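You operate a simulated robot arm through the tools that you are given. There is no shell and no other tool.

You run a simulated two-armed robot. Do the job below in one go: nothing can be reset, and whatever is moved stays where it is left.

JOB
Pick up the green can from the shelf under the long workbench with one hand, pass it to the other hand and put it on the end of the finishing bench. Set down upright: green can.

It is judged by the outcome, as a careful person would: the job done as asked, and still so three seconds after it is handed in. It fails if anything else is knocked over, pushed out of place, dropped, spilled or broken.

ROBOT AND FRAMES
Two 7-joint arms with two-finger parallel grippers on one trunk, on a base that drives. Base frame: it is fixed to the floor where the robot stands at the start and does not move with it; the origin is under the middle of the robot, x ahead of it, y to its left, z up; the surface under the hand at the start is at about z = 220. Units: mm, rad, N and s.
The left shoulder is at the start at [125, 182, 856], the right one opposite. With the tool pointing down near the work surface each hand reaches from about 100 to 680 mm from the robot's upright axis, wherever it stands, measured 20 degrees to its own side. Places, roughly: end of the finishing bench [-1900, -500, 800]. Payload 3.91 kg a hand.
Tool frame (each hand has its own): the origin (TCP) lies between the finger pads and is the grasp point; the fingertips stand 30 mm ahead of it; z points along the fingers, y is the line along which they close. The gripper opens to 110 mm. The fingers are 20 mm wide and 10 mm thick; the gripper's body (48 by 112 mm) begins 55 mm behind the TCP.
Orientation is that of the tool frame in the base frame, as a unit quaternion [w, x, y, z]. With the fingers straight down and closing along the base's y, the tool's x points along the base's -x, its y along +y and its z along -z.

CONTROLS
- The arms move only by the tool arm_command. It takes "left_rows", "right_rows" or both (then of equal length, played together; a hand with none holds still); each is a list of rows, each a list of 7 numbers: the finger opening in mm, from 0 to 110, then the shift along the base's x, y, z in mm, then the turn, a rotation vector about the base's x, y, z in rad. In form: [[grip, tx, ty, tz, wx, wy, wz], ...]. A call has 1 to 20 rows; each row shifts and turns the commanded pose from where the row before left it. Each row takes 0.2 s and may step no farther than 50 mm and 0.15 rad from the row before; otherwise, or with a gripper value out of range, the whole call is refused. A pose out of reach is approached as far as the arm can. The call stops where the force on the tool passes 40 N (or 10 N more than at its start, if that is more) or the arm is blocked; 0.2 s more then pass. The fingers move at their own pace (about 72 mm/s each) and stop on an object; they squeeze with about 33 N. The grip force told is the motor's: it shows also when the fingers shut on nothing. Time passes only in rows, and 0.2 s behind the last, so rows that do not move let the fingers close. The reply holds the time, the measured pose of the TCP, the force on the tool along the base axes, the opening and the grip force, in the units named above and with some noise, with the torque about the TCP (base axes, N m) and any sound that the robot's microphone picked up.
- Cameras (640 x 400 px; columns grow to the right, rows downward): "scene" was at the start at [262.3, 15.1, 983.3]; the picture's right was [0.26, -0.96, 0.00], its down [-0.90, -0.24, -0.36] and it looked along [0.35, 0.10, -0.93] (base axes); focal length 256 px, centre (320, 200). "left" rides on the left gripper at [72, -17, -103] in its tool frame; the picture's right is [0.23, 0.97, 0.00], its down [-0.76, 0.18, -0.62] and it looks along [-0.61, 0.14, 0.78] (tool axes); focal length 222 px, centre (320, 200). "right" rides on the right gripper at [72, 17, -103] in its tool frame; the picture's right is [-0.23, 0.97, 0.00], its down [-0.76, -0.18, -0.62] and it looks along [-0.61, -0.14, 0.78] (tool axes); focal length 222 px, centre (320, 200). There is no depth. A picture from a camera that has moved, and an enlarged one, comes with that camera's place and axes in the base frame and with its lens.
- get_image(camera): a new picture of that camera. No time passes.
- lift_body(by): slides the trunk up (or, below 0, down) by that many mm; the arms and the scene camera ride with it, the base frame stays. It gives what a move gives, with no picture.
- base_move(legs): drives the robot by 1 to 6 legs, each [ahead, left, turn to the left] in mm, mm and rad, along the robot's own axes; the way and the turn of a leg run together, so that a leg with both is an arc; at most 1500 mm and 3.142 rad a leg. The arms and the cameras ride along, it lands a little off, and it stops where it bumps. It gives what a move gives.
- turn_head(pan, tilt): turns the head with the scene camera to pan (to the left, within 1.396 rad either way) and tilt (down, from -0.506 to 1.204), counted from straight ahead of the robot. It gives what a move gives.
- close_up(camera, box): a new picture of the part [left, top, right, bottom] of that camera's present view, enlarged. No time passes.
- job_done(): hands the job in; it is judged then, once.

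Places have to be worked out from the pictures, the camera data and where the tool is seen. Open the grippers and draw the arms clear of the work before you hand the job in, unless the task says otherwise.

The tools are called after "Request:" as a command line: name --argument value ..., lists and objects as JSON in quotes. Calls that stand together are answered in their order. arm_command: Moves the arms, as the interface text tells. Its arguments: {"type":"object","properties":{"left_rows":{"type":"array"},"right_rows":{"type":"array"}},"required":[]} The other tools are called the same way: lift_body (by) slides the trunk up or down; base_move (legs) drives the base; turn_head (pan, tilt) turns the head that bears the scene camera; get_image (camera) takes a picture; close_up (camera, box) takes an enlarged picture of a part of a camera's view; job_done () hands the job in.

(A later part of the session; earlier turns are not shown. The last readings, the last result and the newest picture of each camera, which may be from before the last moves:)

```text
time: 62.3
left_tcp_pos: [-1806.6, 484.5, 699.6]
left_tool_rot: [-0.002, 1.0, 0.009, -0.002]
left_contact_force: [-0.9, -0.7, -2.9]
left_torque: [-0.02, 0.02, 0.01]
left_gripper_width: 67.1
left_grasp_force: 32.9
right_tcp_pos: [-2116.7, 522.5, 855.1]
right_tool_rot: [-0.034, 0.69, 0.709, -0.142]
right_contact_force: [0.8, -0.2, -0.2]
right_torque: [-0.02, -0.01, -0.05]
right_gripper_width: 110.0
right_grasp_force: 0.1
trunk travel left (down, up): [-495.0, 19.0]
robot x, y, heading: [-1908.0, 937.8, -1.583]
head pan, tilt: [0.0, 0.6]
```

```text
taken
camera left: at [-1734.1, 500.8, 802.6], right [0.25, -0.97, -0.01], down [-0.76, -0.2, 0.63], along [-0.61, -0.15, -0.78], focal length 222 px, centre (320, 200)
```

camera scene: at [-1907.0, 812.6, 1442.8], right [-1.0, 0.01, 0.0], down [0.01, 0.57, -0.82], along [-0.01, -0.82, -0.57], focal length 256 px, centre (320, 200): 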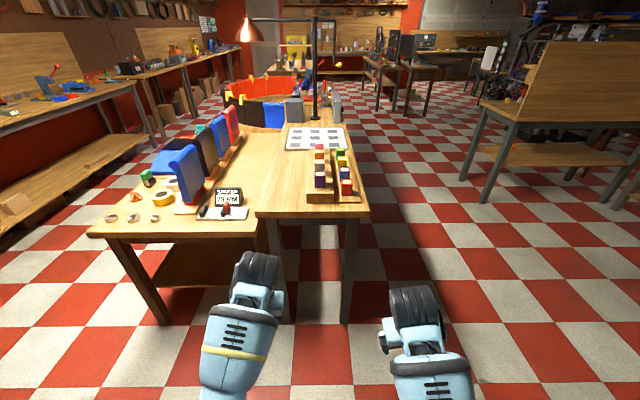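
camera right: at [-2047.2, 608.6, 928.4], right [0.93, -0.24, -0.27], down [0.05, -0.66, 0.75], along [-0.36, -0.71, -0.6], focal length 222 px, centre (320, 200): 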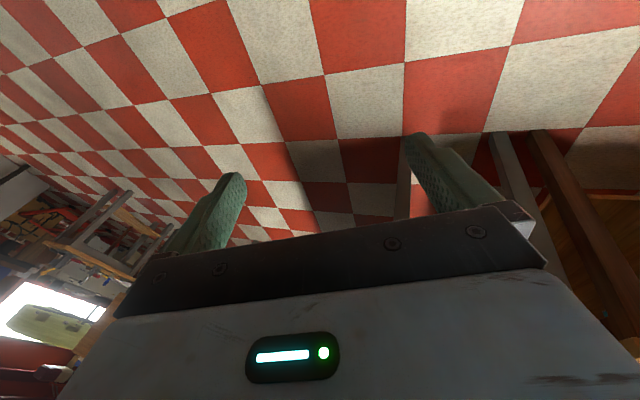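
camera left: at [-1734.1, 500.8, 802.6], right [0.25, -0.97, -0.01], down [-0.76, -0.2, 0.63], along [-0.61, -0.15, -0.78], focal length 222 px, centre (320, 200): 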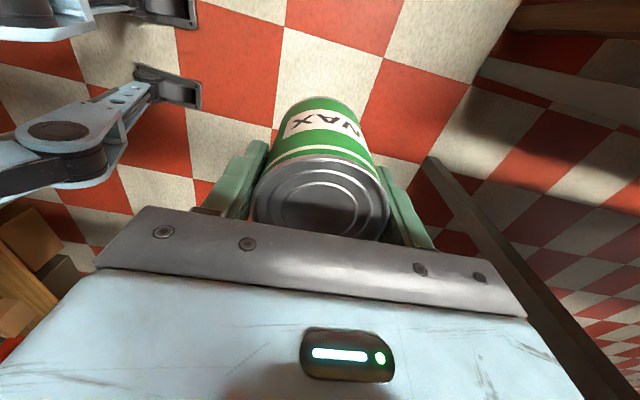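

The left hand has yawed fine; the can's centre is at about [−1806, 484], bottom z≈629. I now turn the right hand to point toward it (robot's left, pitched 40° down, fingers closing along base y) while lowering it, well short of the can.

Request:
arm_command --right_rows '[[110, 2, -1.5, -13, -0.0287, -0.0582, 0.1208], [110, 2, -1.5, -13, -0.0287, -0.0582, 0.1208], [110, 2, -1.5, -13, -0.0287, -0.0582, 0.1208], [110, 2, -1.5, -13, -0.0287, -0.0582, 0.1208], [110, 2, -1.5, -13, -0.0287, -0.0582, 0.1208], [110, 2, -1.5, -13, -0.0287, -0.0582, 0.1208], [110, 2, -1.5, -13, -0.0287, -0.0582, 0.1208], [110, 2, -1.5, -13, -0.0287, -0.0582, 0.1208], [110, 2, -1.5, -13, -0.0287, -0.0582, 0.1208], [110, 2, -1.5, -13, -0.0287, -0.0582, 0.1208], [110, 2, -1.5, -13, -0.0287, -0.0582, 0.1208], [110, 2, -1.5, -13, -0.0287, -0.0582, 0.1208], [110, 2, -1.5, -13, -0.0287, -0.0582, 0.1208], [110, 0, 0, 0, 0, 0, 0]]'

Request:
get_image --camera "right"

Request:
turn_head --pan 0.0 --tilt 1.0

Request:
get_image --camera "scene"

```text
time: 65.3
left_tcp_pos: [-1807.0, 484.5, 700.5]
left_tool_rot: [-0.003, 1.0, 0.01, -0.002]
left_contact_force: [-0.1, 0.3, -3.6]
left_torque: [0.04, 0.03, 0.0]
left_gripper_width: 67.0
left_grasp_force: 32.8
right_tcp_pos: [-2091.3, 503.5, 684.8]
right_tool_rot: [0.421, 0.0, 0.907, 0.0]
right_contact_force: [0.0, 0.6, 0.1]
right_torque: [-0.02, 0.03, 0.01]
right_gripper_width: 109.9
right_grasp_force: 0.1
trunk travel left (down, up): [-495.0, 19.0]
robot x, y, heading: [-1907.8, 939.8, -1.581]
head pan, tilt: [0.0, 0.6]
```

```text
taken
camera right: at [-2215.8, 520.2, 696.1], right [0.15, 0.97, 0.17], down [0.01, -0.18, 0.98], along [0.99, -0.14, -0.04], focal length 222 px, centre (320, 200)
```

right: 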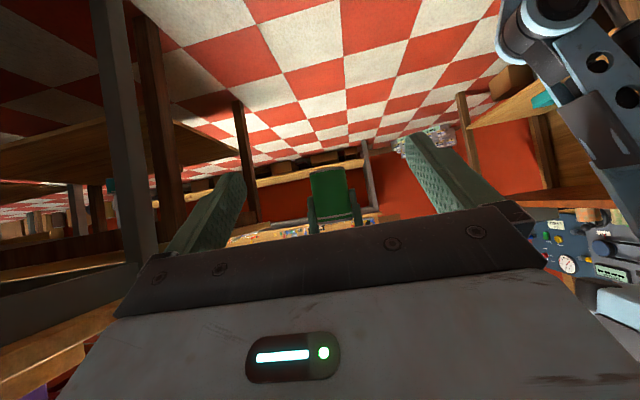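

```text
time: 66.1
left_tcp_pos: [-1805.9, 482.6, 699.3]
left_tool_rot: [-0.003, 1.0, 0.01, -0.001]
left_contact_force: [-0.2, 0.3, -2.3]
left_torque: [-0.02, -0.01, 0.01]
left_gripper_width: 66.9
left_grasp_force: 33.2
right_tcp_pos: [-2090.4, 504.2, 684.4]
right_tool_rot: [0.421, 0.0, 0.907, 0.001]
right_contact_force: [-0.9, 0.3, 0.5]
right_torque: [0.03, 0.03, -0.01]
right_gripper_width: 110.2
right_grasp_force: 0.0
trunk travel left (down, up): [-495.0, 19.0]
robot x, y, heading: [-1905.7, 936.4, -1.581]
head pan, tilt: [0.0, 1.0]
```

```text
taken
camera scene: at [-1906.7, 831.6, 1410.9], right [-1.0, 0.01, 0.0], down [0.01, 0.84, -0.54], along [-0.01, -0.54, -0.84], focal length 256 px, centre (320, 200)
```

scene: 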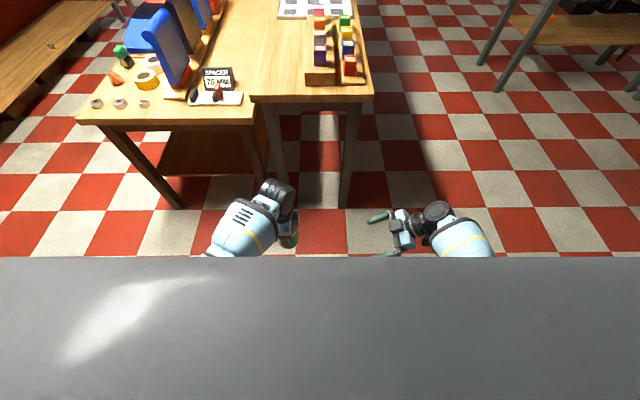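

The right hand reached the wanted pose and its camera sees the can ahead, between the left fingers. I zoom in to check the can's position relative to the right hand.

Request:
close_up --camera "right" --box '[270, 150, 400, 240]'

```text
4.44 times, centred on (335, 195) of right
camera zoom: at [-2215.8, 520.1, 696.2], right [0.15, 0.97, 0.18], down [0.02, -0.18, 0.98], along [0.99, -0.14, -0.04], focal length 987 px, centre (253, 222)
```

zoom: 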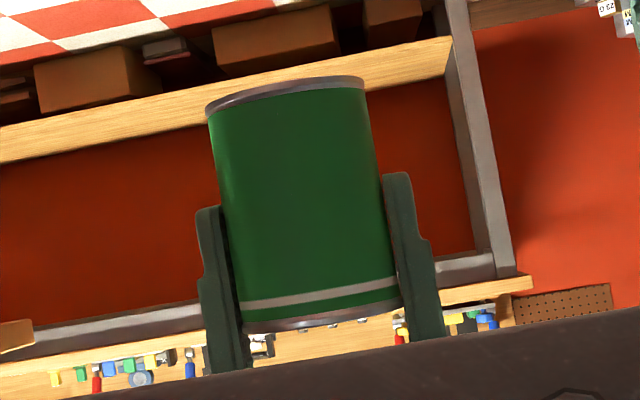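

The zoom gives the can's bottom at z≈631, y centre≈484.5 and the left fingertips about 38 mm above the bottom. To keep both finger pairs apart in height I flatten the right hand's pitch to 12° and line it up at z≈654, y≈484.5.

Request:
arm_command --right_rows '[[110, 0, -5, -8, 0, -0.122, 0], [110, 0, -5, -8, 0, -0.122, 0], [110, 0, -5, -8, 0, -0.122, 0], [110, 0, -4.5, -6, 0, -0.122, 0], [110, 0, 0, 0, 0, 0, 0]]'

Request:
get_image --camera "right"

```text
time: 67.3
left_tcp_pos: [-1805.0, 483.6, 699.0]
left_tool_rot: [-0.003, 1.0, 0.011, -0.002]
left_contact_force: [0.9, 0.5, -2.3]
left_torque: [0.0, 0.0, -0.01]
left_gripper_width: 67.1
left_grasp_force: 33.1
right_tcp_pos: [-2086.8, 524.2, 710.7]
right_tool_rot: [0.629, 0.001, 0.778, 0.0]
right_contact_force: [-0.9, -0.2, -0.8]
right_torque: [0.02, 0.01, 0.01]
right_gripper_width: 110.0
right_grasp_force: 0.1
right hand out of reach, approached as far as the arm can: row 2, 3, 4
trunk travel left (down, up): [-495.0, 19.0]
robot x, y, heading: [-1904.8, 939.0, -1.578]
head pan, tilt: [0.0, 1.0]
```

```text
taken
camera right: at [-2202.1, 540.7, 661.8], right [0.05, 0.97, 0.22], down [-0.45, -0.18, 0.88], along [0.89, -0.14, 0.43], focal length 222 px, centre (320, 200)
```

right: 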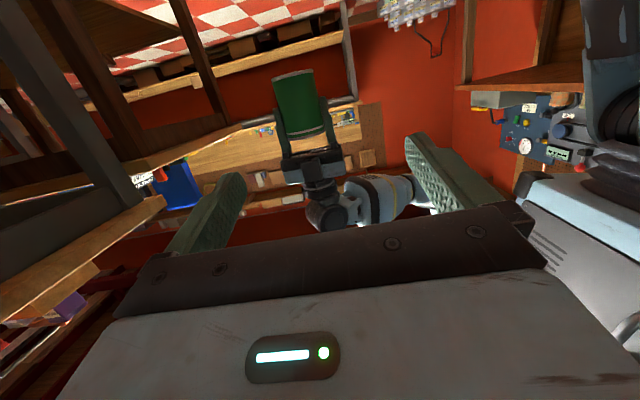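

Orientation is right but that far out the position falls short; coming inward should bring it into reach. I move the right hand 120 mm toward the can and check.

Request:
arm_command --right_rows '[[110, 25, 0, 0, 0, 0, 0], [110, 25, 0, 0, 0, 0, 0], [110, 25, 0, 0, 0, 0, 0], [110, 25, 0, 0, 0, 0, 0], [110, 25, 0, 0, 0, 0, 0], [110, 0, 0, 0, 0, 0, 0]]'

Request:
get_image --camera "right"

```text
time: 68.7
left_tcp_pos: [-1807.2, 484.0, 698.8]
left_tool_rot: [-0.002, 1.0, 0.011, -0.002]
left_contact_force: [0.5, 0.0, -3.8]
left_torque: [-0.01, 0.01, -0.01]
left_gripper_width: 67.0
left_grasp_force: 33.0
right_tcp_pos: [-1961.9, 522.2, 710.4]
right_tool_rot: [0.628, 0.0, 0.778, 0.002]
right_contact_force: [0.1, -0.6, -0.8]
right_torque: [0.0, -0.02, 0.0]
right_gripper_width: 109.9
right_grasp_force: 0.1
trunk travel left (down, up): [-495.0, 19.0]
robot x, y, heading: [-1905.3, 934.7, -1.576]
head pan, tilt: [0.0, 1.0]
```

```text
taken
camera right: at [-2077.5, 539.9, 661.9], right [0.05, 0.97, 0.22], down [-0.45, -0.18, 0.88], along [0.89, -0.14, 0.43], focal length 222 px, centre (320, 200)
```

right: 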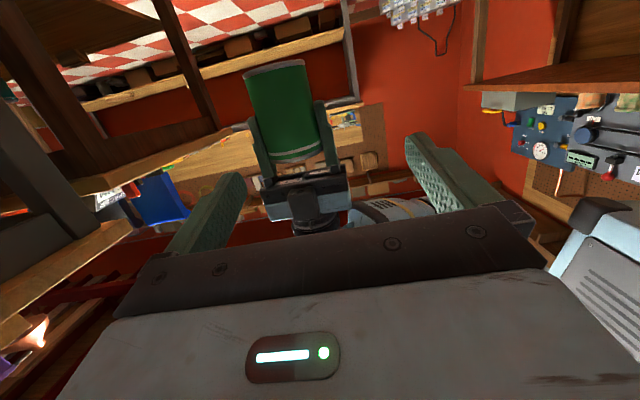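

Now in reach. I align the right hand's y and z with the lower part of the can (still ~90 mm short of it).

Request:
arm_command --right_rows '[[110, 0, -10, -15, 0, 0, 0], [110, 0, -10, -15, 0, 0, 0], [110, 0, -10, -15, 0, 0, 0], [110, 0, -8.5, -12, 0, 0, 0], [110, 0, 0, 0, 0, 0, 0]]'

Request:
get_image --camera "right"

Request:
get_image --camera "left"

```text
time: 69.9
left_tcp_pos: [-1806.6, 482.7, 698.4]
left_tool_rot: [-0.002, 1.0, 0.011, -0.002]
left_contact_force: [0.3, 0.1, -3.5]
left_torque: [0.01, 0.0, 0.01]
left_gripper_width: 67.3
left_grasp_force: 33.2
right_tcp_pos: [-1959.2, 520.2, 700.1]
right_tool_rot: [0.628, 0.0, 0.778, 0.001]
right_contact_force: [0.0, -0.8, -0.2]
right_torque: [-0.02, 0.01, 0.0]
right_gripper_width: 109.9
right_grasp_force: 0.1
right hand out of reach, approached as far as the arm can: row 1, 2, 3, 4
trunk travel left (down, up): [-495.0, 19.0]
robot x, y, heading: [-1907.6, 935.4, -1.577]
head pan, tilt: [0.0, 1.0]
```

```text
taken
camera right: at [-2075.5, 536.3, 651.3], right [0.05, 0.97, 0.22], down [-0.45, -0.18, 0.88], along [0.89, -0.14, 0.43], focal length 222 px, centre (320, 200)
```

right: 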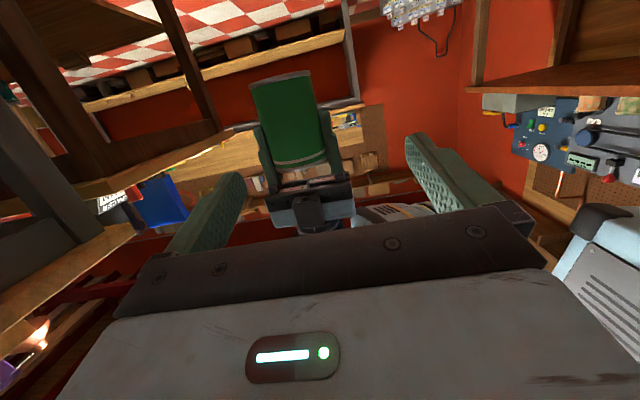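

```text
taken
camera left: at [-1734.1, 500.8, 802.7], right [0.25, -0.97, -0.01], down [-0.76, -0.2, 0.63], along [-0.61, -0.15, -0.78], focal length 222 px, centre (320, 200)
```

left: 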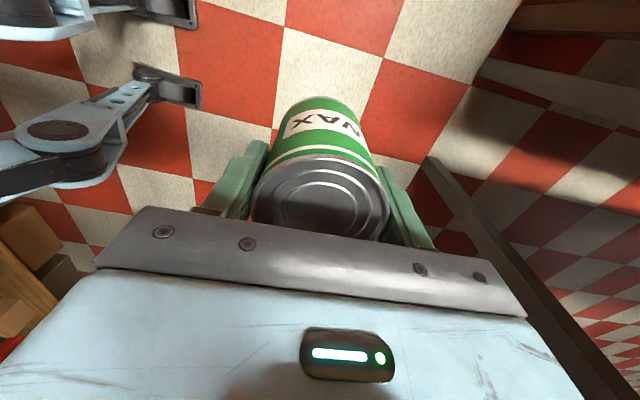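

The right arm can't go that low/far with a flat hand, so I bring the can to it: move the left hand up ~48 mm and ~46 mm toward the robot, keeping it vertical.

Request:
arm_command --left_rows '[[50, 0, 12, 12, 0, 0, 0], [50, 0, 12, 12, 0, 0, 0], [50, 0, 12, 12, 0, 0, 0], [50, 0, 12, 12, 0, 0, 0], [50, 0, 0, 0, 0, 0, 0]]'

Request:
get_image --camera "right"

```text
time: 71.1
left_tcp_pos: [-1806.3, 531.3, 746.4]
left_tool_rot: [-0.003, 1.0, 0.011, -0.001]
left_contact_force: [0.3, -0.5, -3.3]
left_torque: [0.02, -0.02, 0.01]
left_gripper_width: 67.2
left_grasp_force: 33.9
right_tcp_pos: [-1959.4, 519.5, 698.9]
right_tool_rot: [0.628, 0.001, 0.778, 0.001]
right_contact_force: [-0.7, -0.1, 0.5]
right_torque: [0.01, -0.03, 0.01]
right_gripper_width: 110.3
right_grasp_force: 0.0
trunk travel left (down, up): [-495.0, 19.0]
robot x, y, heading: [-1904.1, 935.5, -1.578]
head pan, tilt: [0.0, 1.0]
```

```text
taken
camera right: at [-2075.5, 536.3, 651.2], right [0.05, 0.97, 0.22], down [-0.45, -0.18, 0.88], along [0.89, -0.14, 0.43], focal length 222 px, centre (320, 200)
```

right: 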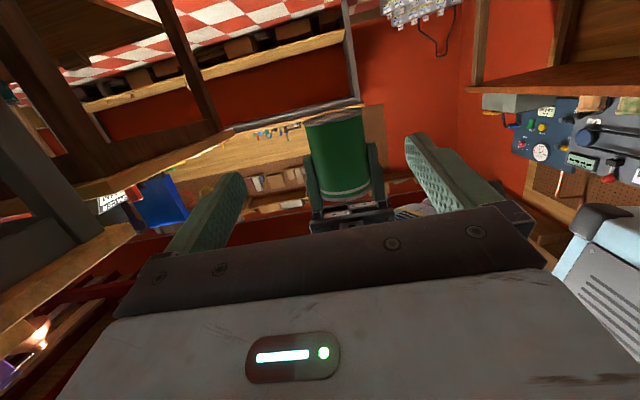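

The can is now at about [−1806, 531], bottom z≈678, in the right hand's range. I align the right hand and advance to just short of the can.

Request:
arm_command --right_rows '[[110, 0, 6, 1, 0, 0, 0], [110, 10, 6, 1, 0, 0, 0], [110, 20, 0, 0, 0, 0, 0], [110, 25, 0, 0, 0, 0, 0], [110, 0, 0, 0, 0, 0, 0]]'

Request:
close_up --camera "right" --box '[160, 60, 500, 272]'

Request:
get_image --camera "left"

```text
time: 72.3
left_tcp_pos: [-1807.0, 530.7, 746.8]
left_tool_rot: [-0.002, 1.0, 0.01, -0.002]
left_contact_force: [0.6, 0.1, -2.3]
left_torque: [0.01, 0.01, -0.01]
left_gripper_width: 67.5
left_grasp_force: 33.3
right_tcp_pos: [-1904.9, 533.4, 701.7]
right_tool_rot: [0.628, 0.0, 0.778, 0.001]
right_contact_force: [-0.1, -1.3, -0.4]
right_torque: [0.0, -0.01, 0.0]
right_gripper_width: 110.0
right_grasp_force: 0.0
trunk travel left (down, up): [-495.0, 19.0]
robot x, y, heading: [-1907.0, 938.5, -1.58]
head pan, tilt: [0.0, 1.0]
```

```text
1.88 times, centred on (330, 166) of right
camera zoom: at [-2020.3, 549.9, 653.1], right [0.05, 0.97, 0.22], down [-0.45, -0.18, 0.88], along [0.89, -0.14, 0.43], focal length 418 px, centre (301, 264)
```

zoom: 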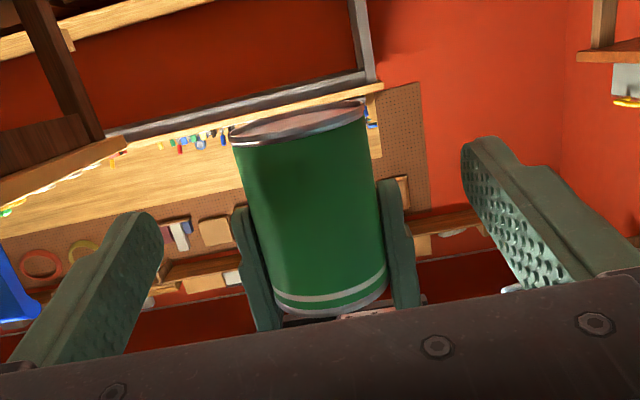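

```text
taken
camera left: at [-1734.7, 548.0, 850.5], right [0.25, -0.97, -0.01], down [-0.76, -0.2, 0.62], along [-0.61, -0.15, -0.78], focal length 222 px, centre (320, 200)
```

left: 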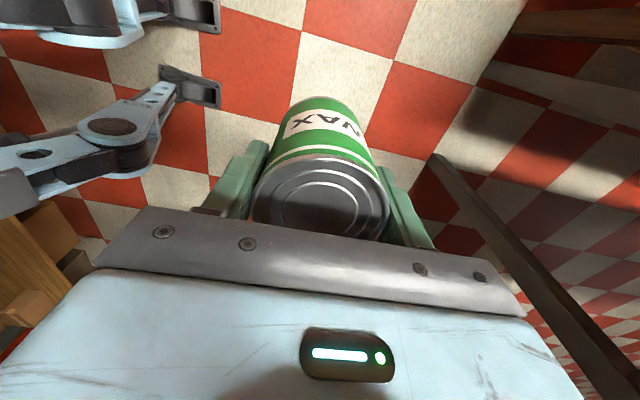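

The can's bottom centre measures about [−1806.6, 532, 679.6], matching expectation. I advance 84 mm so the right fingers straddle the can just below the left fingertips.

Request:
arm_command --right_rows '[[110, 20, -1, 1, 0, 0, 0], [110, 20, 0, 0, 0, 0, 0], [110, 20, 0, 0, 0, 0, 0], [110, 15, 0, 0, 0, 0, 0], [110, 9, 0, 0, 0, 0, 0], [110, 0, 0, 0, 0, 0, 0]]'

Request:
get_image --camera "right"

Request:
get_image --camera "left"

```text
time: 73.7
left_tcp_pos: [-1805.6, 530.1, 747.0]
left_tool_rot: [-0.003, 1.0, 0.01, -0.002]
left_contact_force: [0.4, -0.3, -3.3]
left_torque: [-0.01, 0.0, 0.0]
left_gripper_width: 66.9
left_grasp_force: 33.3
right_tcp_pos: [-1818.7, 536.6, 709.8]
right_tool_rot: [0.628, 0.001, 0.778, 0.0]
right_contact_force: [-0.5, 0.8, -0.4]
right_torque: [0.02, 0.02, -0.01]
right_gripper_width: 110.1
right_grasp_force: 0.1
right hand out of reach, approached as far as the arm can: row 3, 5
trunk travel left (down, up): [-495.0, 19.0]
robot x, y, heading: [-1904.5, 940.8, -1.579]
head pan, tilt: [0.0, 1.0]
```

```text
taken
camera right: at [-1935.8, 552.5, 663.0], right [0.05, 0.97, 0.22], down [-0.45, -0.18, 0.88], along [0.89, -0.14, 0.43], focal length 222 px, centre (320, 200)
```

right: 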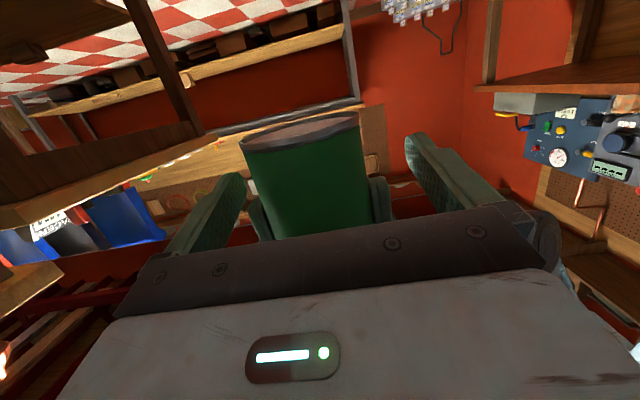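

```text
taken
camera left: at [-1734.6, 547.8, 850.4], right [0.25, -0.97, -0.01], down [-0.76, -0.2, 0.62], along [-0.61, -0.15, -0.78], focal length 222 px, centre (320, 200)
```

left: 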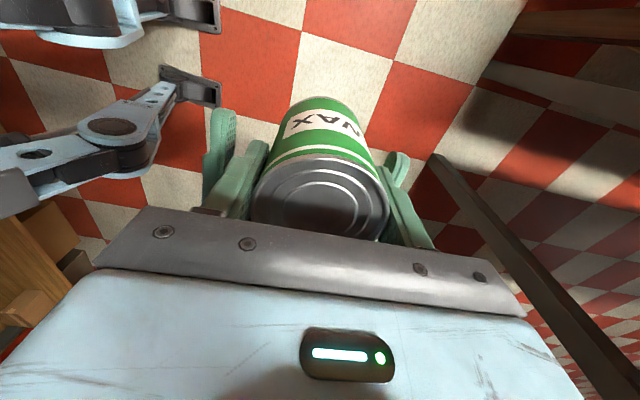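

Reach limits left the right hand ~9 mm higher and ~4 mm nearer in y than intended, so I adapt the left hand (and can) by +4 mm in y and +9 mm in z before closing.

Request:
arm_command --left_rows '[[50, 0, 2, 5, 0, 0, 0], [50, 0, 2, 4, 0, 0, 0], [50, 0, 0, 0, 0, 0, 0]]'

Request:
get_image --camera "right"

Request:
close_up --camera "left" --box '[160, 70, 480, 270]'

```text
time: 74.5
left_tcp_pos: [-1805.7, 534.9, 757.3]
left_tool_rot: [-0.003, 1.0, 0.011, -0.002]
left_contact_force: [-0.1, 0.2, -2.6]
left_torque: [0.01, -0.02, -0.03]
left_gripper_width: 67.1
left_grasp_force: 32.9
right_tcp_pos: [-1819.1, 537.3, 710.6]
right_tool_rot: [0.627, 0.001, 0.779, 0.0]
right_contact_force: [-0.2, -0.5, -0.1]
right_torque: [-0.01, 0.0, -0.01]
right_gripper_width: 110.0
right_grasp_force: 0.0
trunk travel left (down, up): [-495.0, 19.0]
robot x, y, heading: [-1902.4, 940.3, -1.58]
head pan, tilt: [0.0, 1.0]
```

```text
taken
camera right: at [-1935.5, 553.3, 662.7], right [0.05, 0.97, 0.22], down [-0.45, -0.18, 0.88], along [0.89, -0.14, 0.43], focal length 222 px, centre (320, 200)
```

right: 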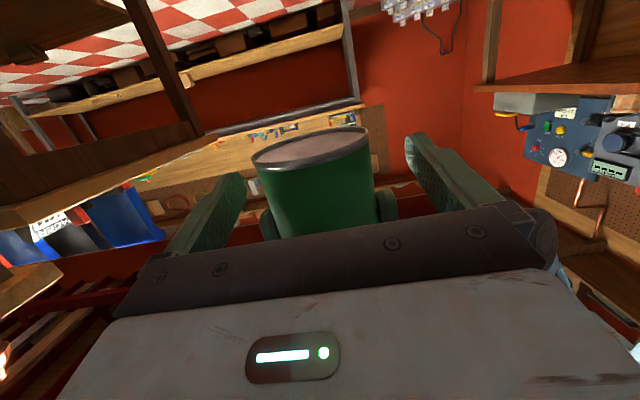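

```text
2.00 times, centred on (320, 170) of left
camera zoom: at [-1733.8, 552.2, 860.2], right [0.25, -0.97, -0.01], down [-0.76, -0.2, 0.62], along [-0.61, -0.15, -0.78], focal length 444 px, centre (320, 260)
```

zoom: 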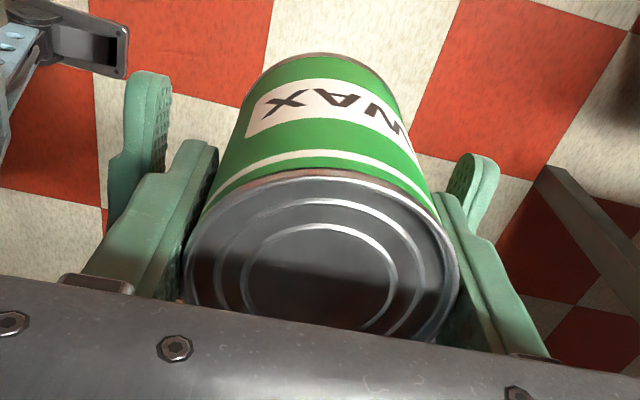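

Now the can sits centred with its bottom ≈20 mm below the right TCP and ~6 mm between the two finger pairs in height. I close the right hand on the can, the left still holding.

Request:
arm_command --right_rows '[[90, 0, 0, 0, 0, 0, 0], [76, 0, 0, 0, 0, 0, 0], [60, 0, 0, 0, 0, 0, 0], [50, 0, 0, 0, 0, 0, 0], [50, 0, 0, 0, 0, 0, 0], [50, 0, 0, 0, 0, 0, 0]]'

Request:
get_image --camera "right"

Request:
close_up --camera "left" --box '[160, 70, 480, 270]'

```text
time: 75.9
left_tcp_pos: [-1805.5, 536.2, 756.1]
left_tool_rot: [-0.003, 1.0, 0.009, -0.001]
left_contact_force: [1.6, 17.9, 8.5]
left_torque: [0.08, -0.1, 0.02]
left_gripper_width: 67.1
left_grasp_force: 32.9
right_tcp_pos: [-1818.9, 536.0, 711.4]
right_tool_rot: [0.627, 0.002, 0.779, -0.001]
right_contact_force: [-1.1, -17.1, -8.3]
right_torque: [0.75, 0.2, -0.25]
right_gripper_width: 66.7
right_grasp_force: 33.5
trunk travel left (down, up): [-495.0, 19.0]
robot x, y, heading: [-1907.5, 936.6, -1.574]
head pan, tilt: [0.0, 1.0]
```

```text
taken
camera right: at [-1935.8, 552.9, 662.7], right [0.05, 0.97, 0.22], down [-0.45, -0.18, 0.88], along [0.89, -0.14, 0.43], focal length 222 px, centre (320, 200)
```

right: 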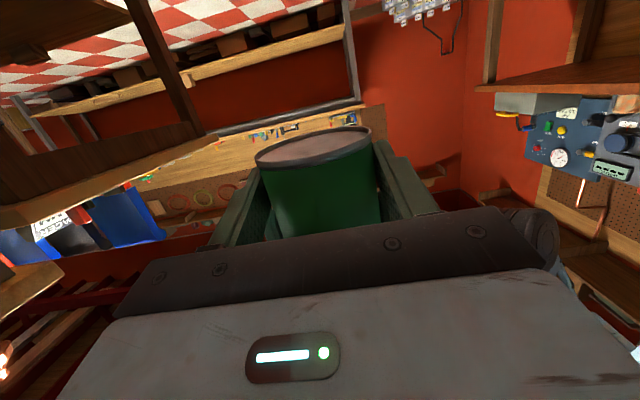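

```text
2.00 times, centred on (320, 170) of left
camera zoom: at [-1734.1, 552.6, 860.0], right [0.25, -0.97, -0.01], down [-0.76, -0.2, 0.62], along [-0.61, -0.15, -0.78], focal length 444 px, centre (320, 260)
```

zoom: 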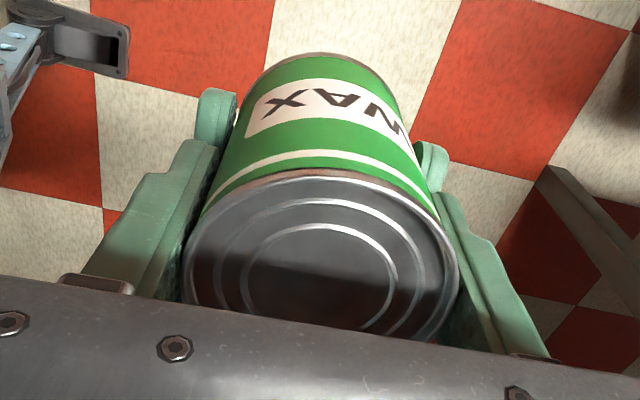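

Both hands hold the can (right opening 66.7 mm, 33 N). I open the left hand slowly and lift it straight up away from the can.

Request:
arm_command --left_rows '[[68, 0, 0, 0, 0, 0, 0], [76, 0, 0, 0, 0, 0, 0], [90, 0, 0, 0, 0, 0, 0], [106, 0, 0, 0, 0, 0, 0], [106, 0, 0, 0, 0, 0, 0]]'

Request:
close_up --camera "left" --box '[160, 70, 480, 270]'

```text
time: 77.1
left_tcp_pos: [-1806.7, 535.1, 756.4]
left_tool_rot: [-0.003, 1.0, 0.011, -0.002]
left_contact_force: [-0.7, 0.9, -0.1]
left_torque: [-0.04, 0.0, 0.03]
left_gripper_width: 106.2
left_grasp_force: 0.0
right_tcp_pos: [-1819.6, 537.1, 709.9]
right_tool_rot: [0.627, 0.001, 0.779, 0.001]
right_contact_force: [0.6, -0.5, 0.9]
right_torque: [-0.01, 0.06, 0.01]
right_gripper_width: 66.5
right_grasp_force: 33.2
trunk travel left (down, up): [-495.0, 19.0]
robot x, y, heading: [-1904.7, 938.0, -1.579]
head pan, tilt: [0.0, 1.0]
```

```text
2.00 times, centred on (320, 170) of left
camera zoom: at [-1733.7, 552.1, 860.2], right [0.25, -0.97, -0.01], down [-0.76, -0.2, 0.62], along [-0.61, -0.15, -0.78], focal length 444 px, centre (320, 260)
```

zoom: 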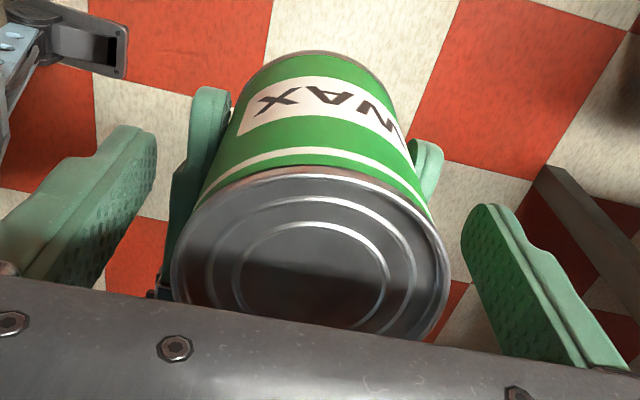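

The can now hangs in the right hand alone and the left fingers are wide open beside it. The left hand can leave sideways (toward +x) with its fingers straddling the can, so I slide it out that way.

Request:
arm_command --left_rows '[[110, 0, 1, 5, 0, 0, 0], [110, 10, 0, 3, 0, 0, 0], [110, 20, 0, 0, 0, 0, 0], [110, 25, 0, 0, 0, 0, 0], [110, 30, 0, 0, 0, 0, 0], [110, 35, 0, 0, 0, 0, 0], [110, 35, 0, 0, 0, 0, 0], [110, 0, 0, 0, 0, 0, 0]]'

Request:
get_image --camera "left"

Request:
get_image --camera "right"

```text
time: 78.9
left_tcp_pos: [-1651.2, 534.0, 763.0]
left_tool_rot: [-0.003, 1.0, 0.011, -0.002]
left_contact_force: [1.4, 0.4, 0.8]
left_torque: [0.0, -0.01, 0.0]
left_gripper_width: 110.0
left_grasp_force: 0.0
right_tcp_pos: [-1819.3, 536.5, 710.9]
right_tool_rot: [0.628, 0.001, 0.778, 0.0]
right_contact_force: [-0.2, 0.4, 0.8]
right_torque: [0.01, 0.06, 0.05]
right_gripper_width: 66.4
right_grasp_force: 32.4
trunk travel left (down, up): [-495.0, 19.0]
robot x, y, heading: [-1909.1, 937.7, -1.576]
head pan, tilt: [0.0, 1.0]
```

```text
taken
camera left: at [-1579.7, 552.4, 867.4], right [0.25, -0.97, -0.01], down [-0.76, -0.2, 0.63], along [-0.61, -0.15, -0.78], focal length 222 px, centre (320, 200)
```

left: 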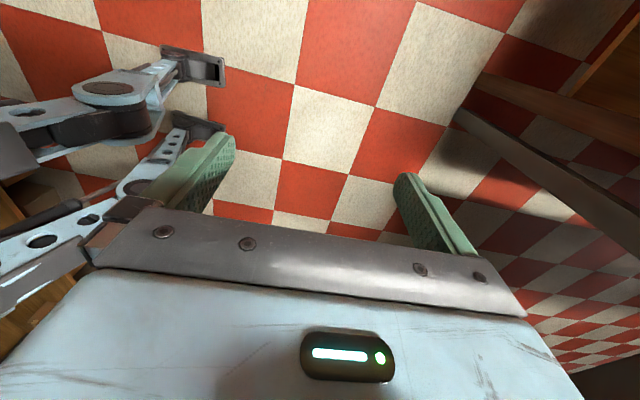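

```text
taken
camera right: at [-1935.6, 553.4, 662.6], right [0.05, 0.97, 0.22], down [-0.45, -0.18, 0.88], along [0.89, -0.14, 0.43], focal length 222 px, centre (320, 200)
```

right: 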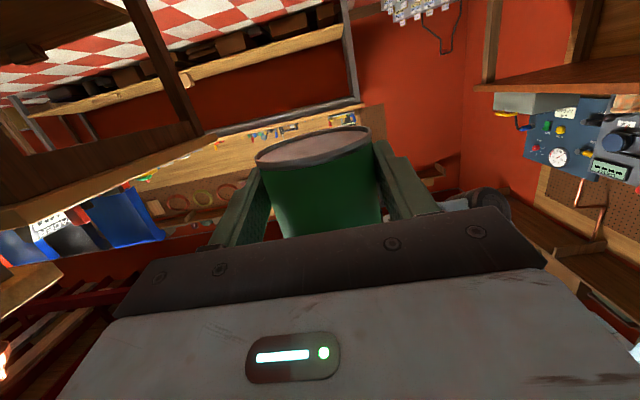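

Handover complete: the right hand alone holds the can, upright. Now I swing the right hand to point ahead (−y, toward the bench) while raising it to z≈900.

Request:
arm_command --right_rows '[[50, -15, 0, 17, 0, 0, 0], [50, -19, -4, 17, 0, 0, -0.131], [50, -19, -8, 17, 0, 0, -0.131], [50, -19, -8, 17, 0, 0, -0.131], [50, -19, -8, 17, 0, 0, -0.131], [50, -19, -8, 17, 0, 0, -0.131], [50, -19, -8, 17, 0, 0, -0.131], [50, 0, 0, 0, 0, 0, 0]]'

Request:
get_image --camera "right"

Request:
get_image --camera "scene"

```text
time: 80.2
left_tcp_pos: [-1652.8, 534.9, 763.1]
left_tool_rot: [-0.002, 1.0, 0.011, -0.003]
left_contact_force: [0.2, 0.0, 0.2]
left_torque: [0.01, 0.0, -0.01]
left_gripper_width: 110.0
left_grasp_force: 0.0
right_tcp_pos: [-1952.2, 433.1, 855.4]
right_tool_rot: [0.588, 0.153, 0.757, -0.241]
right_contact_force: [0.5, -0.3, -3.4]
right_torque: [0.02, 0.02, -0.04]
right_gripper_width: 66.8
right_grasp_force: 33.0
trunk travel left (down, up): [-495.0, 19.0]
robot x, y, heading: [-1906.1, 937.0, -1.576]
head pan, tilt: [0.0, 1.0]
stopped in row 6 (right hand): the arm was blocked; the commanded pose is now the measured one
```

```text
taken
camera right: at [-2046.9, 499.8, 803.3], right [0.56, 0.83, 0.04], down [-0.4, 0.23, 0.89], along [0.72, -0.51, 0.46], focal length 222 px, centre (320, 200)
```

right: 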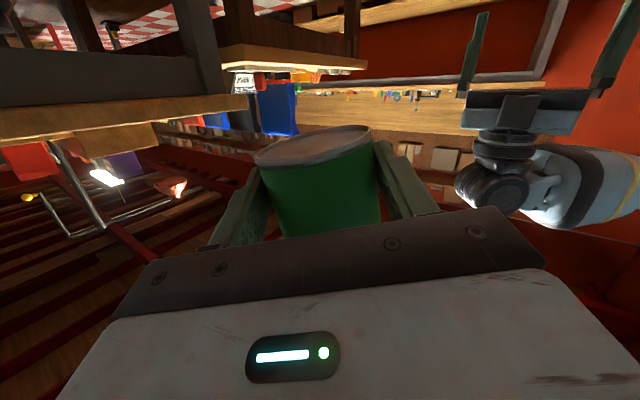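

```text
taken
camera scene: at [-1906.8, 831.5, 1410.8], right [-1.0, 0.01, 0.0], down [0.01, 0.84, -0.54], along [0.0, -0.54, -0.84], focal length 256 px, centre (320, 200)
```

scene: 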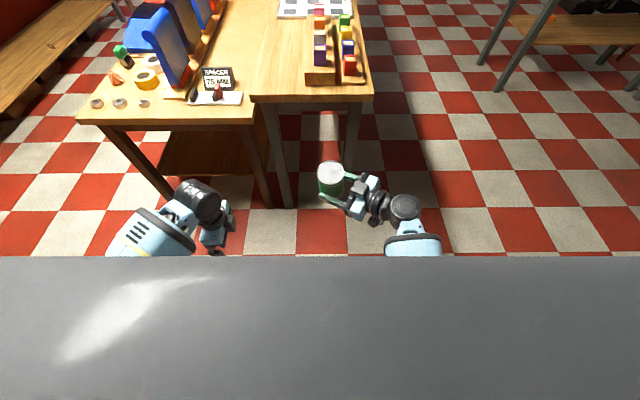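

The arm was blocked mid-swing (joint limit; low forces) and the can tilted about 11° in the hand's frame, still firmly held. I back off slightly—closer to the robot and lower—and restore the level orientation before continuing the yaw.

Request:
arm_command --right_rows '[[50, -5, 12, -12, 0, 0, 0], [50, -5, 12, -12, 0.04, -0.021, -0.011], [50, -5, 12, -12, 0.042, -0.022, -0.011], [50, -5, 12, -12, 0.042, -0.022, -0.011], [50, -5, 5, 0, 0.041, -0.022, -0.011], [50, 0, 0, 0, 0, 0, 0]]'

```text
time: 81.6
left_tcp_pos: [-1651.2, 534.3, 763.9]
left_tool_rot: [-0.002, 1.0, 0.011, -0.001]
left_contact_force: [-0.5, 0.2, -0.1]
left_torque: [-0.01, 0.02, 0.03]
left_gripper_width: 110.2
left_grasp_force: 0.0
right_tcp_pos: [-1977.0, 485.4, 808.0]
right_tool_rot: [0.601, 0.228, 0.743, -0.183]
right_contact_force: [-0.2, 0.6, -3.2]
right_torque: [0.02, -0.01, 0.0]
right_gripper_width: 66.6
right_grasp_force: 32.8
trunk travel left (down, up): [-495.0, 19.0]
robot x, y, heading: [-1906.9, 937.1, -1.58]
head pan, tilt: [0.0, 1.0]
```

Level again at [−1977, 485, 808]. I continue the yaw in small steps.

Request:
arm_command --right_rows '[[50, -9, -3, 0, 0, 0, -0.12], [50, -9, -3, 0, 0, 0, -0.12], [50, -9, -3, 0, 0, 0, -0.12], [50, -9, -3, 0, 0, 0, -0.12], [50, 0, 0, 0, 0, 0, 0]]'

```text
time: 82.8
left_tcp_pos: [-1651.7, 535.7, 763.3]
left_tool_rot: [-0.002, 1.0, 0.011, -0.002]
left_contact_force: [-0.4, -0.7, -0.6]
left_torque: [0.02, 0.04, 0.02]
left_gripper_width: 109.9
left_grasp_force: 0.1
right_tcp_pos: [-2011.4, 474.1, 808.5]
right_tool_rot: [0.54, 0.399, 0.668, -0.322]
right_contact_force: [-0.3, -0.5, -2.2]
right_torque: [0.03, 0.03, 0.01]
right_gripper_width: 66.7
right_grasp_force: 33.2
trunk travel left (down, up): [-495.0, 19.0]
robot x, y, heading: [-1905.4, 942.2, -1.581]
head pan, tilt: [0.0, 1.0]
```

Working well (yaw now −61°). I finish the last 28.6° the same way.

Request:
arm_command --right_rows '[[50, -8, -3, 0, 0, 0, -0.125], [50, -8, -3, 0, 0, 0, -0.125], [50, -8, -3, 0, 0, 0, -0.125], [50, -8, -3, 0, 0, 0, -0.125], [50, 0, 0, 0, 0, 0, 0]]'

Request:
get_image --camera "right"

Request:
get_image --camera "scene"

```text
time: 83.7
left_tcp_pos: [-1651.6, 536.0, 764.0]
left_tool_rot: [-0.002, 1.0, 0.011, -0.002]
left_contact_force: [-1.1, -0.8, -0.1]
left_torque: [0.02, -0.03, -0.06]
left_gripper_width: 110.1
left_grasp_force: 0.1
right_tcp_pos: [-2110.1, 465.4, 794.2]
right_tool_rot: [0.412, 0.478, 0.617, -0.47]
right_contact_force: [0.0, -0.7, -3.1]
right_torque: [0.01, 0.01, 0.01]
right_gripper_width: 66.2
right_grasp_force: 33.1
trunk travel left (down, up): [-495.0, 19.0]
robot x, y, heading: [-1906.2, 936.5, -1.575]
head pan, tilt: [0.0, 1.0]
stopped in row 4 (right hand): the arm was blocked; the commanded pose is now the measured one
```

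```text
taken
camera right: at [-2113.7, 581.9, 745.1], right [1.0, 0.05, 0.04], down [-0.05, 0.44, 0.9], along [0.03, -0.9, 0.44], focal length 222 px, centre (320, 200)
```

right: 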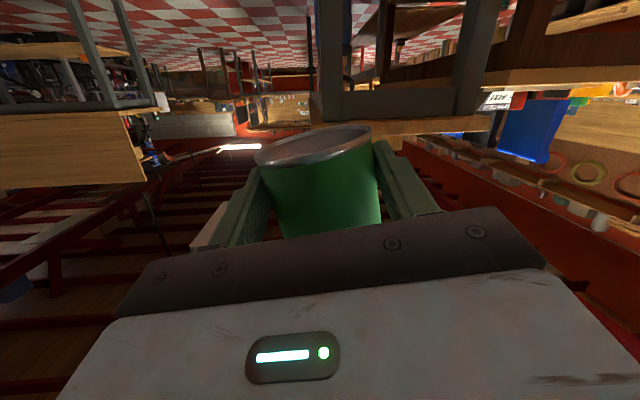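

```text
taken
camera scene: at [-1907.0, 831.5, 1410.8], right [-1.0, 0.01, 0.0], down [0.01, 0.84, -0.54], along [0.0, -0.54, -0.84], focal length 256 px, centre (320, 200)
```

scene: 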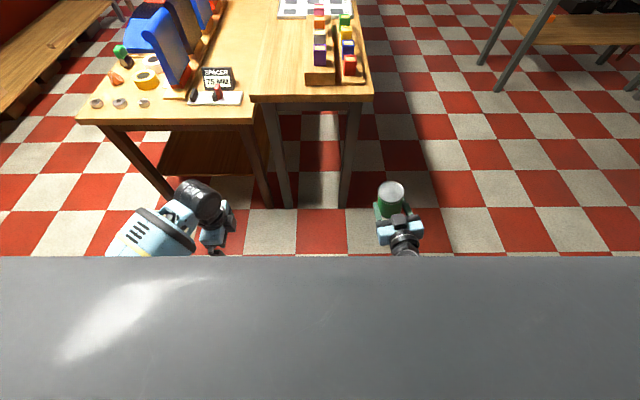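

The hand now points at the bench but rolled ~10° again at the last step. I correct the roll in place with small steps.

Request:
arm_command --right_rows '[[50, 0, 4, 0, 0, -0.047, -0.025], [50, 0, 4, 0, 0, -0.047, -0.025], [50, 0, 4, 0, 0, -0.047, -0.025], [50, 0, 4, 0, 0, -0.046, -0.025], [50, 0, 0, 0, 0, 0, 0]]'

```text
time: 84.9
left_tcp_pos: [-1651.1, 534.6, 764.2]
left_tool_rot: [-0.002, 1.0, 0.01, -0.002]
left_contact_force: [-0.2, 1.1, -0.1]
left_torque: [-0.01, -0.03, -0.02]
left_gripper_width: 110.1
left_grasp_force: 0.1
right_tcp_pos: [-2130.5, 473.8, 802.1]
right_tool_rot: [0.435, 0.53, 0.562, -0.463]
right_contact_force: [-0.7, 0.3, -3.4]
right_torque: [0.02, 0.01, 0.0]
right_gripper_width: 66.4
right_grasp_force: 33.2
trunk travel left (down, up): [-495.0, 19.0]
robot x, y, heading: [-1906.5, 937.8, -1.575]
head pan, tilt: [0.0, 1.0]
```

Mostly corrected (3° left). I hold briefly to let it settle and read again.

Request:
arm_command --right_rows '[[50, 0, 0, 0, 0, 0, 0], [50, 0, 0, 0, 0, 0, 0]]'

```text
time: 85.5
left_tcp_pos: [-1651.7, 535.9, 762.6]
left_tool_rot: [-0.002, 1.0, 0.01, -0.001]
left_contact_force: [-0.2, -0.2, 0.0]
left_torque: [0.0, 0.0, 0.01]
left_gripper_width: 110.1
left_grasp_force: 0.1
right_tcp_pos: [-2130.0, 474.6, 801.4]
right_tool_rot: [0.435, 0.53, 0.562, -0.462]
right_contact_force: [-0.1, -0.3, -2.7]
right_torque: [0.05, -0.02, 0.03]
right_gripper_width: 66.6
right_grasp_force: 33.1
trunk travel left (down, up): [-495.0, 19.0]
robot x, y, heading: [-1903.9, 936.3, -1.578]
head pan, tilt: [0.0, 1.0]
```

It settles short with a small roll, so pointing exactly straight ahead is at a joint limit. I go back to the good configuration (hand ~29° inward of ahead) and will turn the base instead.

Request:
arm_command --right_rows '[[50, 24, 0, 1, 0.006, -0.011, 0.097], [50, 24, 0, 1, 0.006, -0.011, 0.097], [50, 24, 0, 1, 0.006, -0.011, 0.097], [50, 24, 0, 1, 0.006, -0.011, 0.097], [50, 24, 0, 2, 0.006, -0.01, 0.097], [50, 0, 0, 0, 0, 0, 0]]'

```text
time: 86.9
left_tcp_pos: [-1652.6, 533.7, 763.9]
left_tool_rot: [-0.004, 1.0, 0.01, -0.002]
left_contact_force: [-0.3, -0.5, -0.6]
left_torque: [0.0, 0.0, 0.0]
left_gripper_width: 109.9
left_grasp_force: 0.1
right_tcp_pos: [-1988.2, 481.9, 803.1]
right_tool_rot: [0.544, 0.42, 0.661, -0.301]
right_contact_force: [0.4, -0.6, -3.3]
right_torque: [0.03, 0.05, -0.01]
right_gripper_width: 66.6
right_grasp_force: 33.0
trunk travel left (down, up): [-495.0, 19.0]
robot x, y, heading: [-1903.9, 939.3, -1.578]
head pan, tilt: [0.0, 1.0]
```

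Slight opposite roll (3.4°) and 1° pitch remain; I trim them out and then check the reading.

Request:
arm_command --right_rows '[[50, 0, 0, 0, -0.022, 0.021, 0.006], [50, 0, 0, 0, -0.023, 0.022, 0.007], [50, 0, 0, 0, 0, 0, 0]]'

Request:
get_image --camera "right"

Request:
turn_head --pan 0.0 --tilt 0.8

Request:
get_image --camera "scene"

```text
time: 87.7
left_tcp_pos: [-1652.4, 534.6, 764.1]
left_tool_rot: [-0.003, 1.0, 0.01, -0.002]
left_contact_force: [-0.5, 0.1, -0.5]
left_torque: [0.01, -0.01, 0.0]
left_gripper_width: 109.9
left_grasp_force: 0.0
right_tcp_pos: [-1990.3, 482.5, 800.9]
right_tool_rot: [0.54, 0.397, 0.669, -0.322]
right_contact_force: [-1.3, -0.7, -3.5]
right_torque: [0.02, 0.01, 0.01]
right_gripper_width: 66.8
right_grasp_force: 32.8
trunk travel left (down, up): [-495.0, 19.0]
robot x, y, heading: [-1911.9, 938.5, -1.577]
head pan, tilt: [0.0, 1.0]
```

```text
taken
camera right: at [-2029.7, 591.3, 752.0], right [0.88, 0.42, 0.22], down [-0.37, 0.31, 0.87], along [0.3, -0.85, 0.43], focal length 222 px, centre (320, 200)
```

right: 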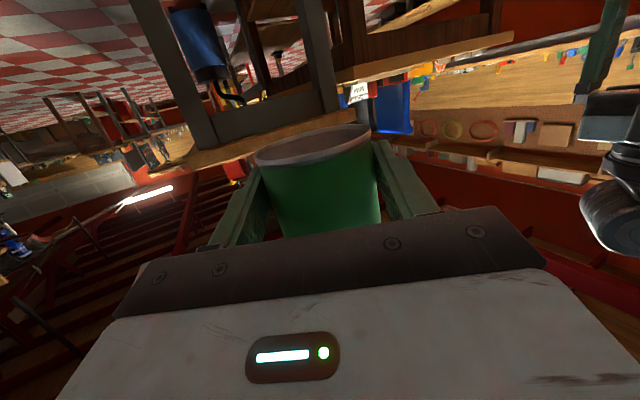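

```text
time: 88.5
left_tcp_pos: [-1652.1, 535.5, 763.4]
left_tool_rot: [-0.002, 1.0, 0.01, -0.002]
left_contact_force: [0.3, 0.9, 0.6]
left_torque: [0.02, 0.02, -0.02]
left_gripper_width: 110.0
left_grasp_force: 0.0
right_tcp_pos: [-1988.9, 481.4, 800.4]
right_tool_rot: [0.541, 0.397, 0.667, -0.323]
right_contact_force: [0.1, 0.0, -2.9]
right_torque: [0.0, 0.03, 0.03]
right_gripper_width: 66.6
right_grasp_force: 32.6
trunk travel left (down, up): [-495.0, 19.0]
robot x, y, heading: [-1906.3, 936.0, -1.585]
head pan, tilt: [0.0, 0.799]
```

```text
taken
camera scene: at [-1906.8, 820.5, 1425.9], right [-1.0, 0.01, 0.0], down [0.01, 0.72, -0.7], along [-0.01, -0.7, -0.72], focal length 256 px, centre (320, 200)
```

scene: 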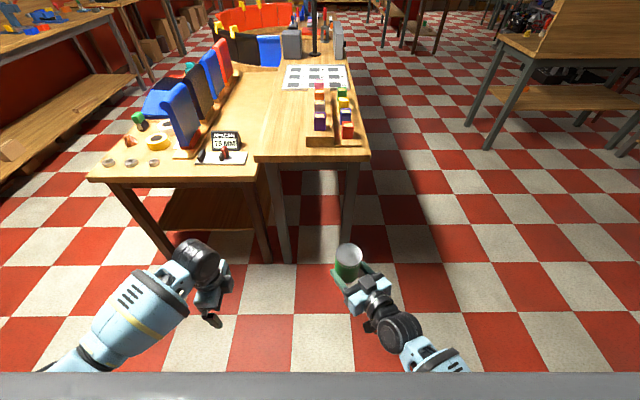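

Level and stable, pointing ~29° inward. Now I test raising the right hand toward placing height in small steps.

Request:
arm_command --right_rows '[[50, 0, 0, 15, 0, 0, 0], [50, 0, 0, 15, 0, 0, 0], [50, 0, 0, 15, 0, 0, 0], [50, 0, 0, 15, 0, 0, 0], [50, 0, 0, 0, 0, 0, 0]]'

```text
time: 89.7
left_tcp_pos: [-1652.1, 533.6, 763.9]
left_tool_rot: [-0.003, 1.0, 0.01, -0.001]
left_contact_force: [0.7, 0.2, -0.7]
left_torque: [0.01, 0.02, -0.01]
left_gripper_width: 109.6
left_grasp_force: 0.0
right_tcp_pos: [-1990.1, 481.0, 861.9]
right_tool_rot: [0.541, 0.397, 0.668, -0.321]
right_contact_force: [0.1, 0.3, -4.2]
right_torque: [0.05, 0.0, 0.04]
right_gripper_width: 66.7
right_grasp_force: 33.3
trunk travel left (down, up): [-495.0, 19.0]
robot x, y, heading: [-1904.6, 936.1, -1.579]
head pan, tilt: [0.0, 0.799]
```

Raising works cleanly. I continue up another 60 mm to about z≈920.

Request:
arm_command --right_rows '[[50, 0, 0, 15, 0, 0, 0], [50, 0, 0, 15, 0, 0, 0], [50, 0, 0, 15, 0, 0, 0], [50, 0, 0, 15, 0, 0, 0], [50, 0, 0, 0, 0, 0, 0]]'

Request:
get_image --camera "right"

```text
time: 90.9
left_tcp_pos: [-1652.2, 535.9, 764.0]
left_tool_rot: [-0.003, 1.0, 0.01, -0.001]
left_contact_force: [-0.3, 0.1, -0.9]
left_torque: [-0.02, 0.02, 0.0]
left_gripper_width: 110.0
left_grasp_force: 0.1
right_tcp_pos: [-1990.7, 481.5, 922.2]
right_tool_rot: [0.541, 0.397, 0.668, -0.321]
right_contact_force: [0.5, 0.1, -2.4]
right_torque: [0.02, 0.02, -0.02]
right_gripper_width: 66.3
right_grasp_force: 32.5
trunk travel left (down, up): [-495.0, 19.0]
robot x, y, heading: [-1906.4, 939.8, -1.58]
head pan, tilt: [0.0, 0.799]
```

```text
taken
camera right: at [-2029.3, 590.6, 873.0], right [0.88, 0.42, 0.22], down [-0.37, 0.31, 0.87], along [0.3, -0.85, 0.43], focal length 222 px, centre (320, 200)
```

right: 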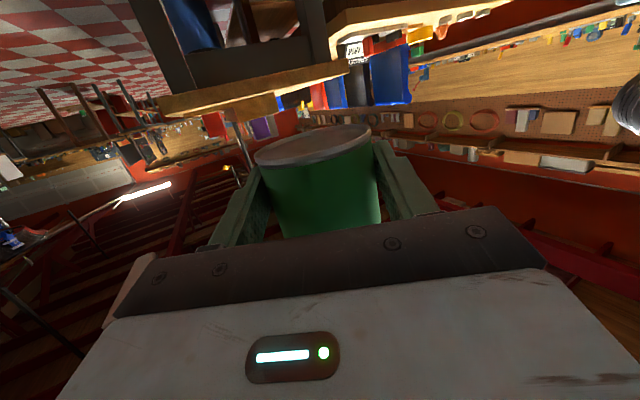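

The can's bottom is now ~54 mm above the bench height. Before driving in, I retract the empty left hand toward the robot and unwind its yaw so that it stays clear of the neighbouring bench.

Request:
arm_command --left_rows '[[110, 5, 13, 0, 0, 0, 0.14], [110, 5, 13, 0, 0, 0, 0.14], [110, 5, 13, 0, 0, 0, 0.14], [110, 5, 13, 0, 0, 0, 0.14], [110, 5, 13, 0, 0, 0, 0.14], [110, 5, 13, 0, 0, 0, 0.14], [110, 5, 13, 0, 0, 0, 0.14], [110, 5, 13, 0, 0, 0, 0.14], [110, 5, 13, 0, 0, 0, 0.14], [110, 5, 13, 0, 0, 0, 0.14], [110, 5, 13, 0, 0, 0, 0.14], [110, 0, 0, 0, 0, 0, 0]]'

Request:
turn_head --pan 0.15 --tilt 0.75

Request:
get_image --camera "scene"

```text
time: 93.5
left_tcp_pos: [-1596.0, 677.8, 763.9]
left_tool_rot: [0.0, 0.711, 0.704, -0.003]
left_contact_force: [-0.1, -0.5, -0.4]
left_torque: [0.03, 0.0, 0.03]
left_gripper_width: 110.0
left_grasp_force: 0.2
right_tcp_pos: [-1988.6, 482.1, 921.9]
right_tool_rot: [0.54, 0.397, 0.668, -0.322]
right_contact_force: [0.4, 0.0, -3.1]
right_torque: [0.03, 0.0, 0.0]
right_gripper_width: 66.4
right_grasp_force: 33.2
trunk travel left (down, up): [-495.0, 19.0]
robot x, y, heading: [-1907.1, 936.2, -1.58]
head pan, tilt: [0.0, 0.799]
```

```text
time: 94.2
left_tcp_pos: [-1595.9, 678.8, 764.1]
left_tool_rot: [-0.001, 0.71, 0.704, -0.003]
left_contact_force: [0.5, -0.4, 0.8]
left_torque: [0.0, 0.0, 0.04]
left_gripper_width: 110.0
left_grasp_force: 0.1
right_tcp_pos: [-1989.1, 480.3, 922.6]
right_tool_rot: [0.542, 0.396, 0.667, -0.323]
right_contact_force: [0.9, -0.6, -2.8]
right_torque: [0.05, 0.04, 0.02]
right_gripper_width: 66.6
right_grasp_force: 32.7
trunk travel left (down, up): [-495.0, 19.0]
robot x, y, heading: [-1905.0, 939.1, -1.577]
head pan, tilt: [0.15, 0.75]
```

```text
taken
camera scene: at [-1894.5, 819.1, 1429.9], right [-0.99, -0.14, 0.0], down [-0.1, 0.68, -0.73], along [0.1, -0.72, -0.68], focal length 256 px, centre (320, 200)
```

scene: 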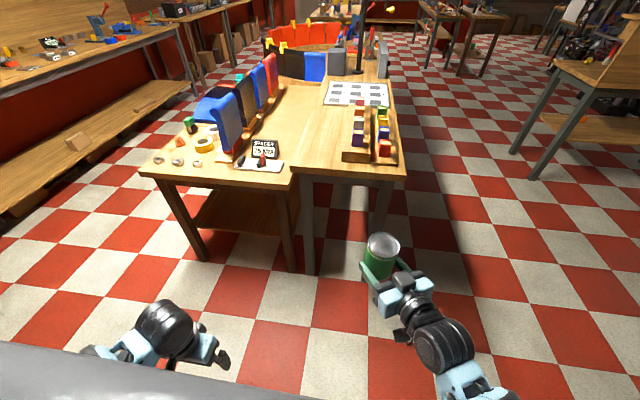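

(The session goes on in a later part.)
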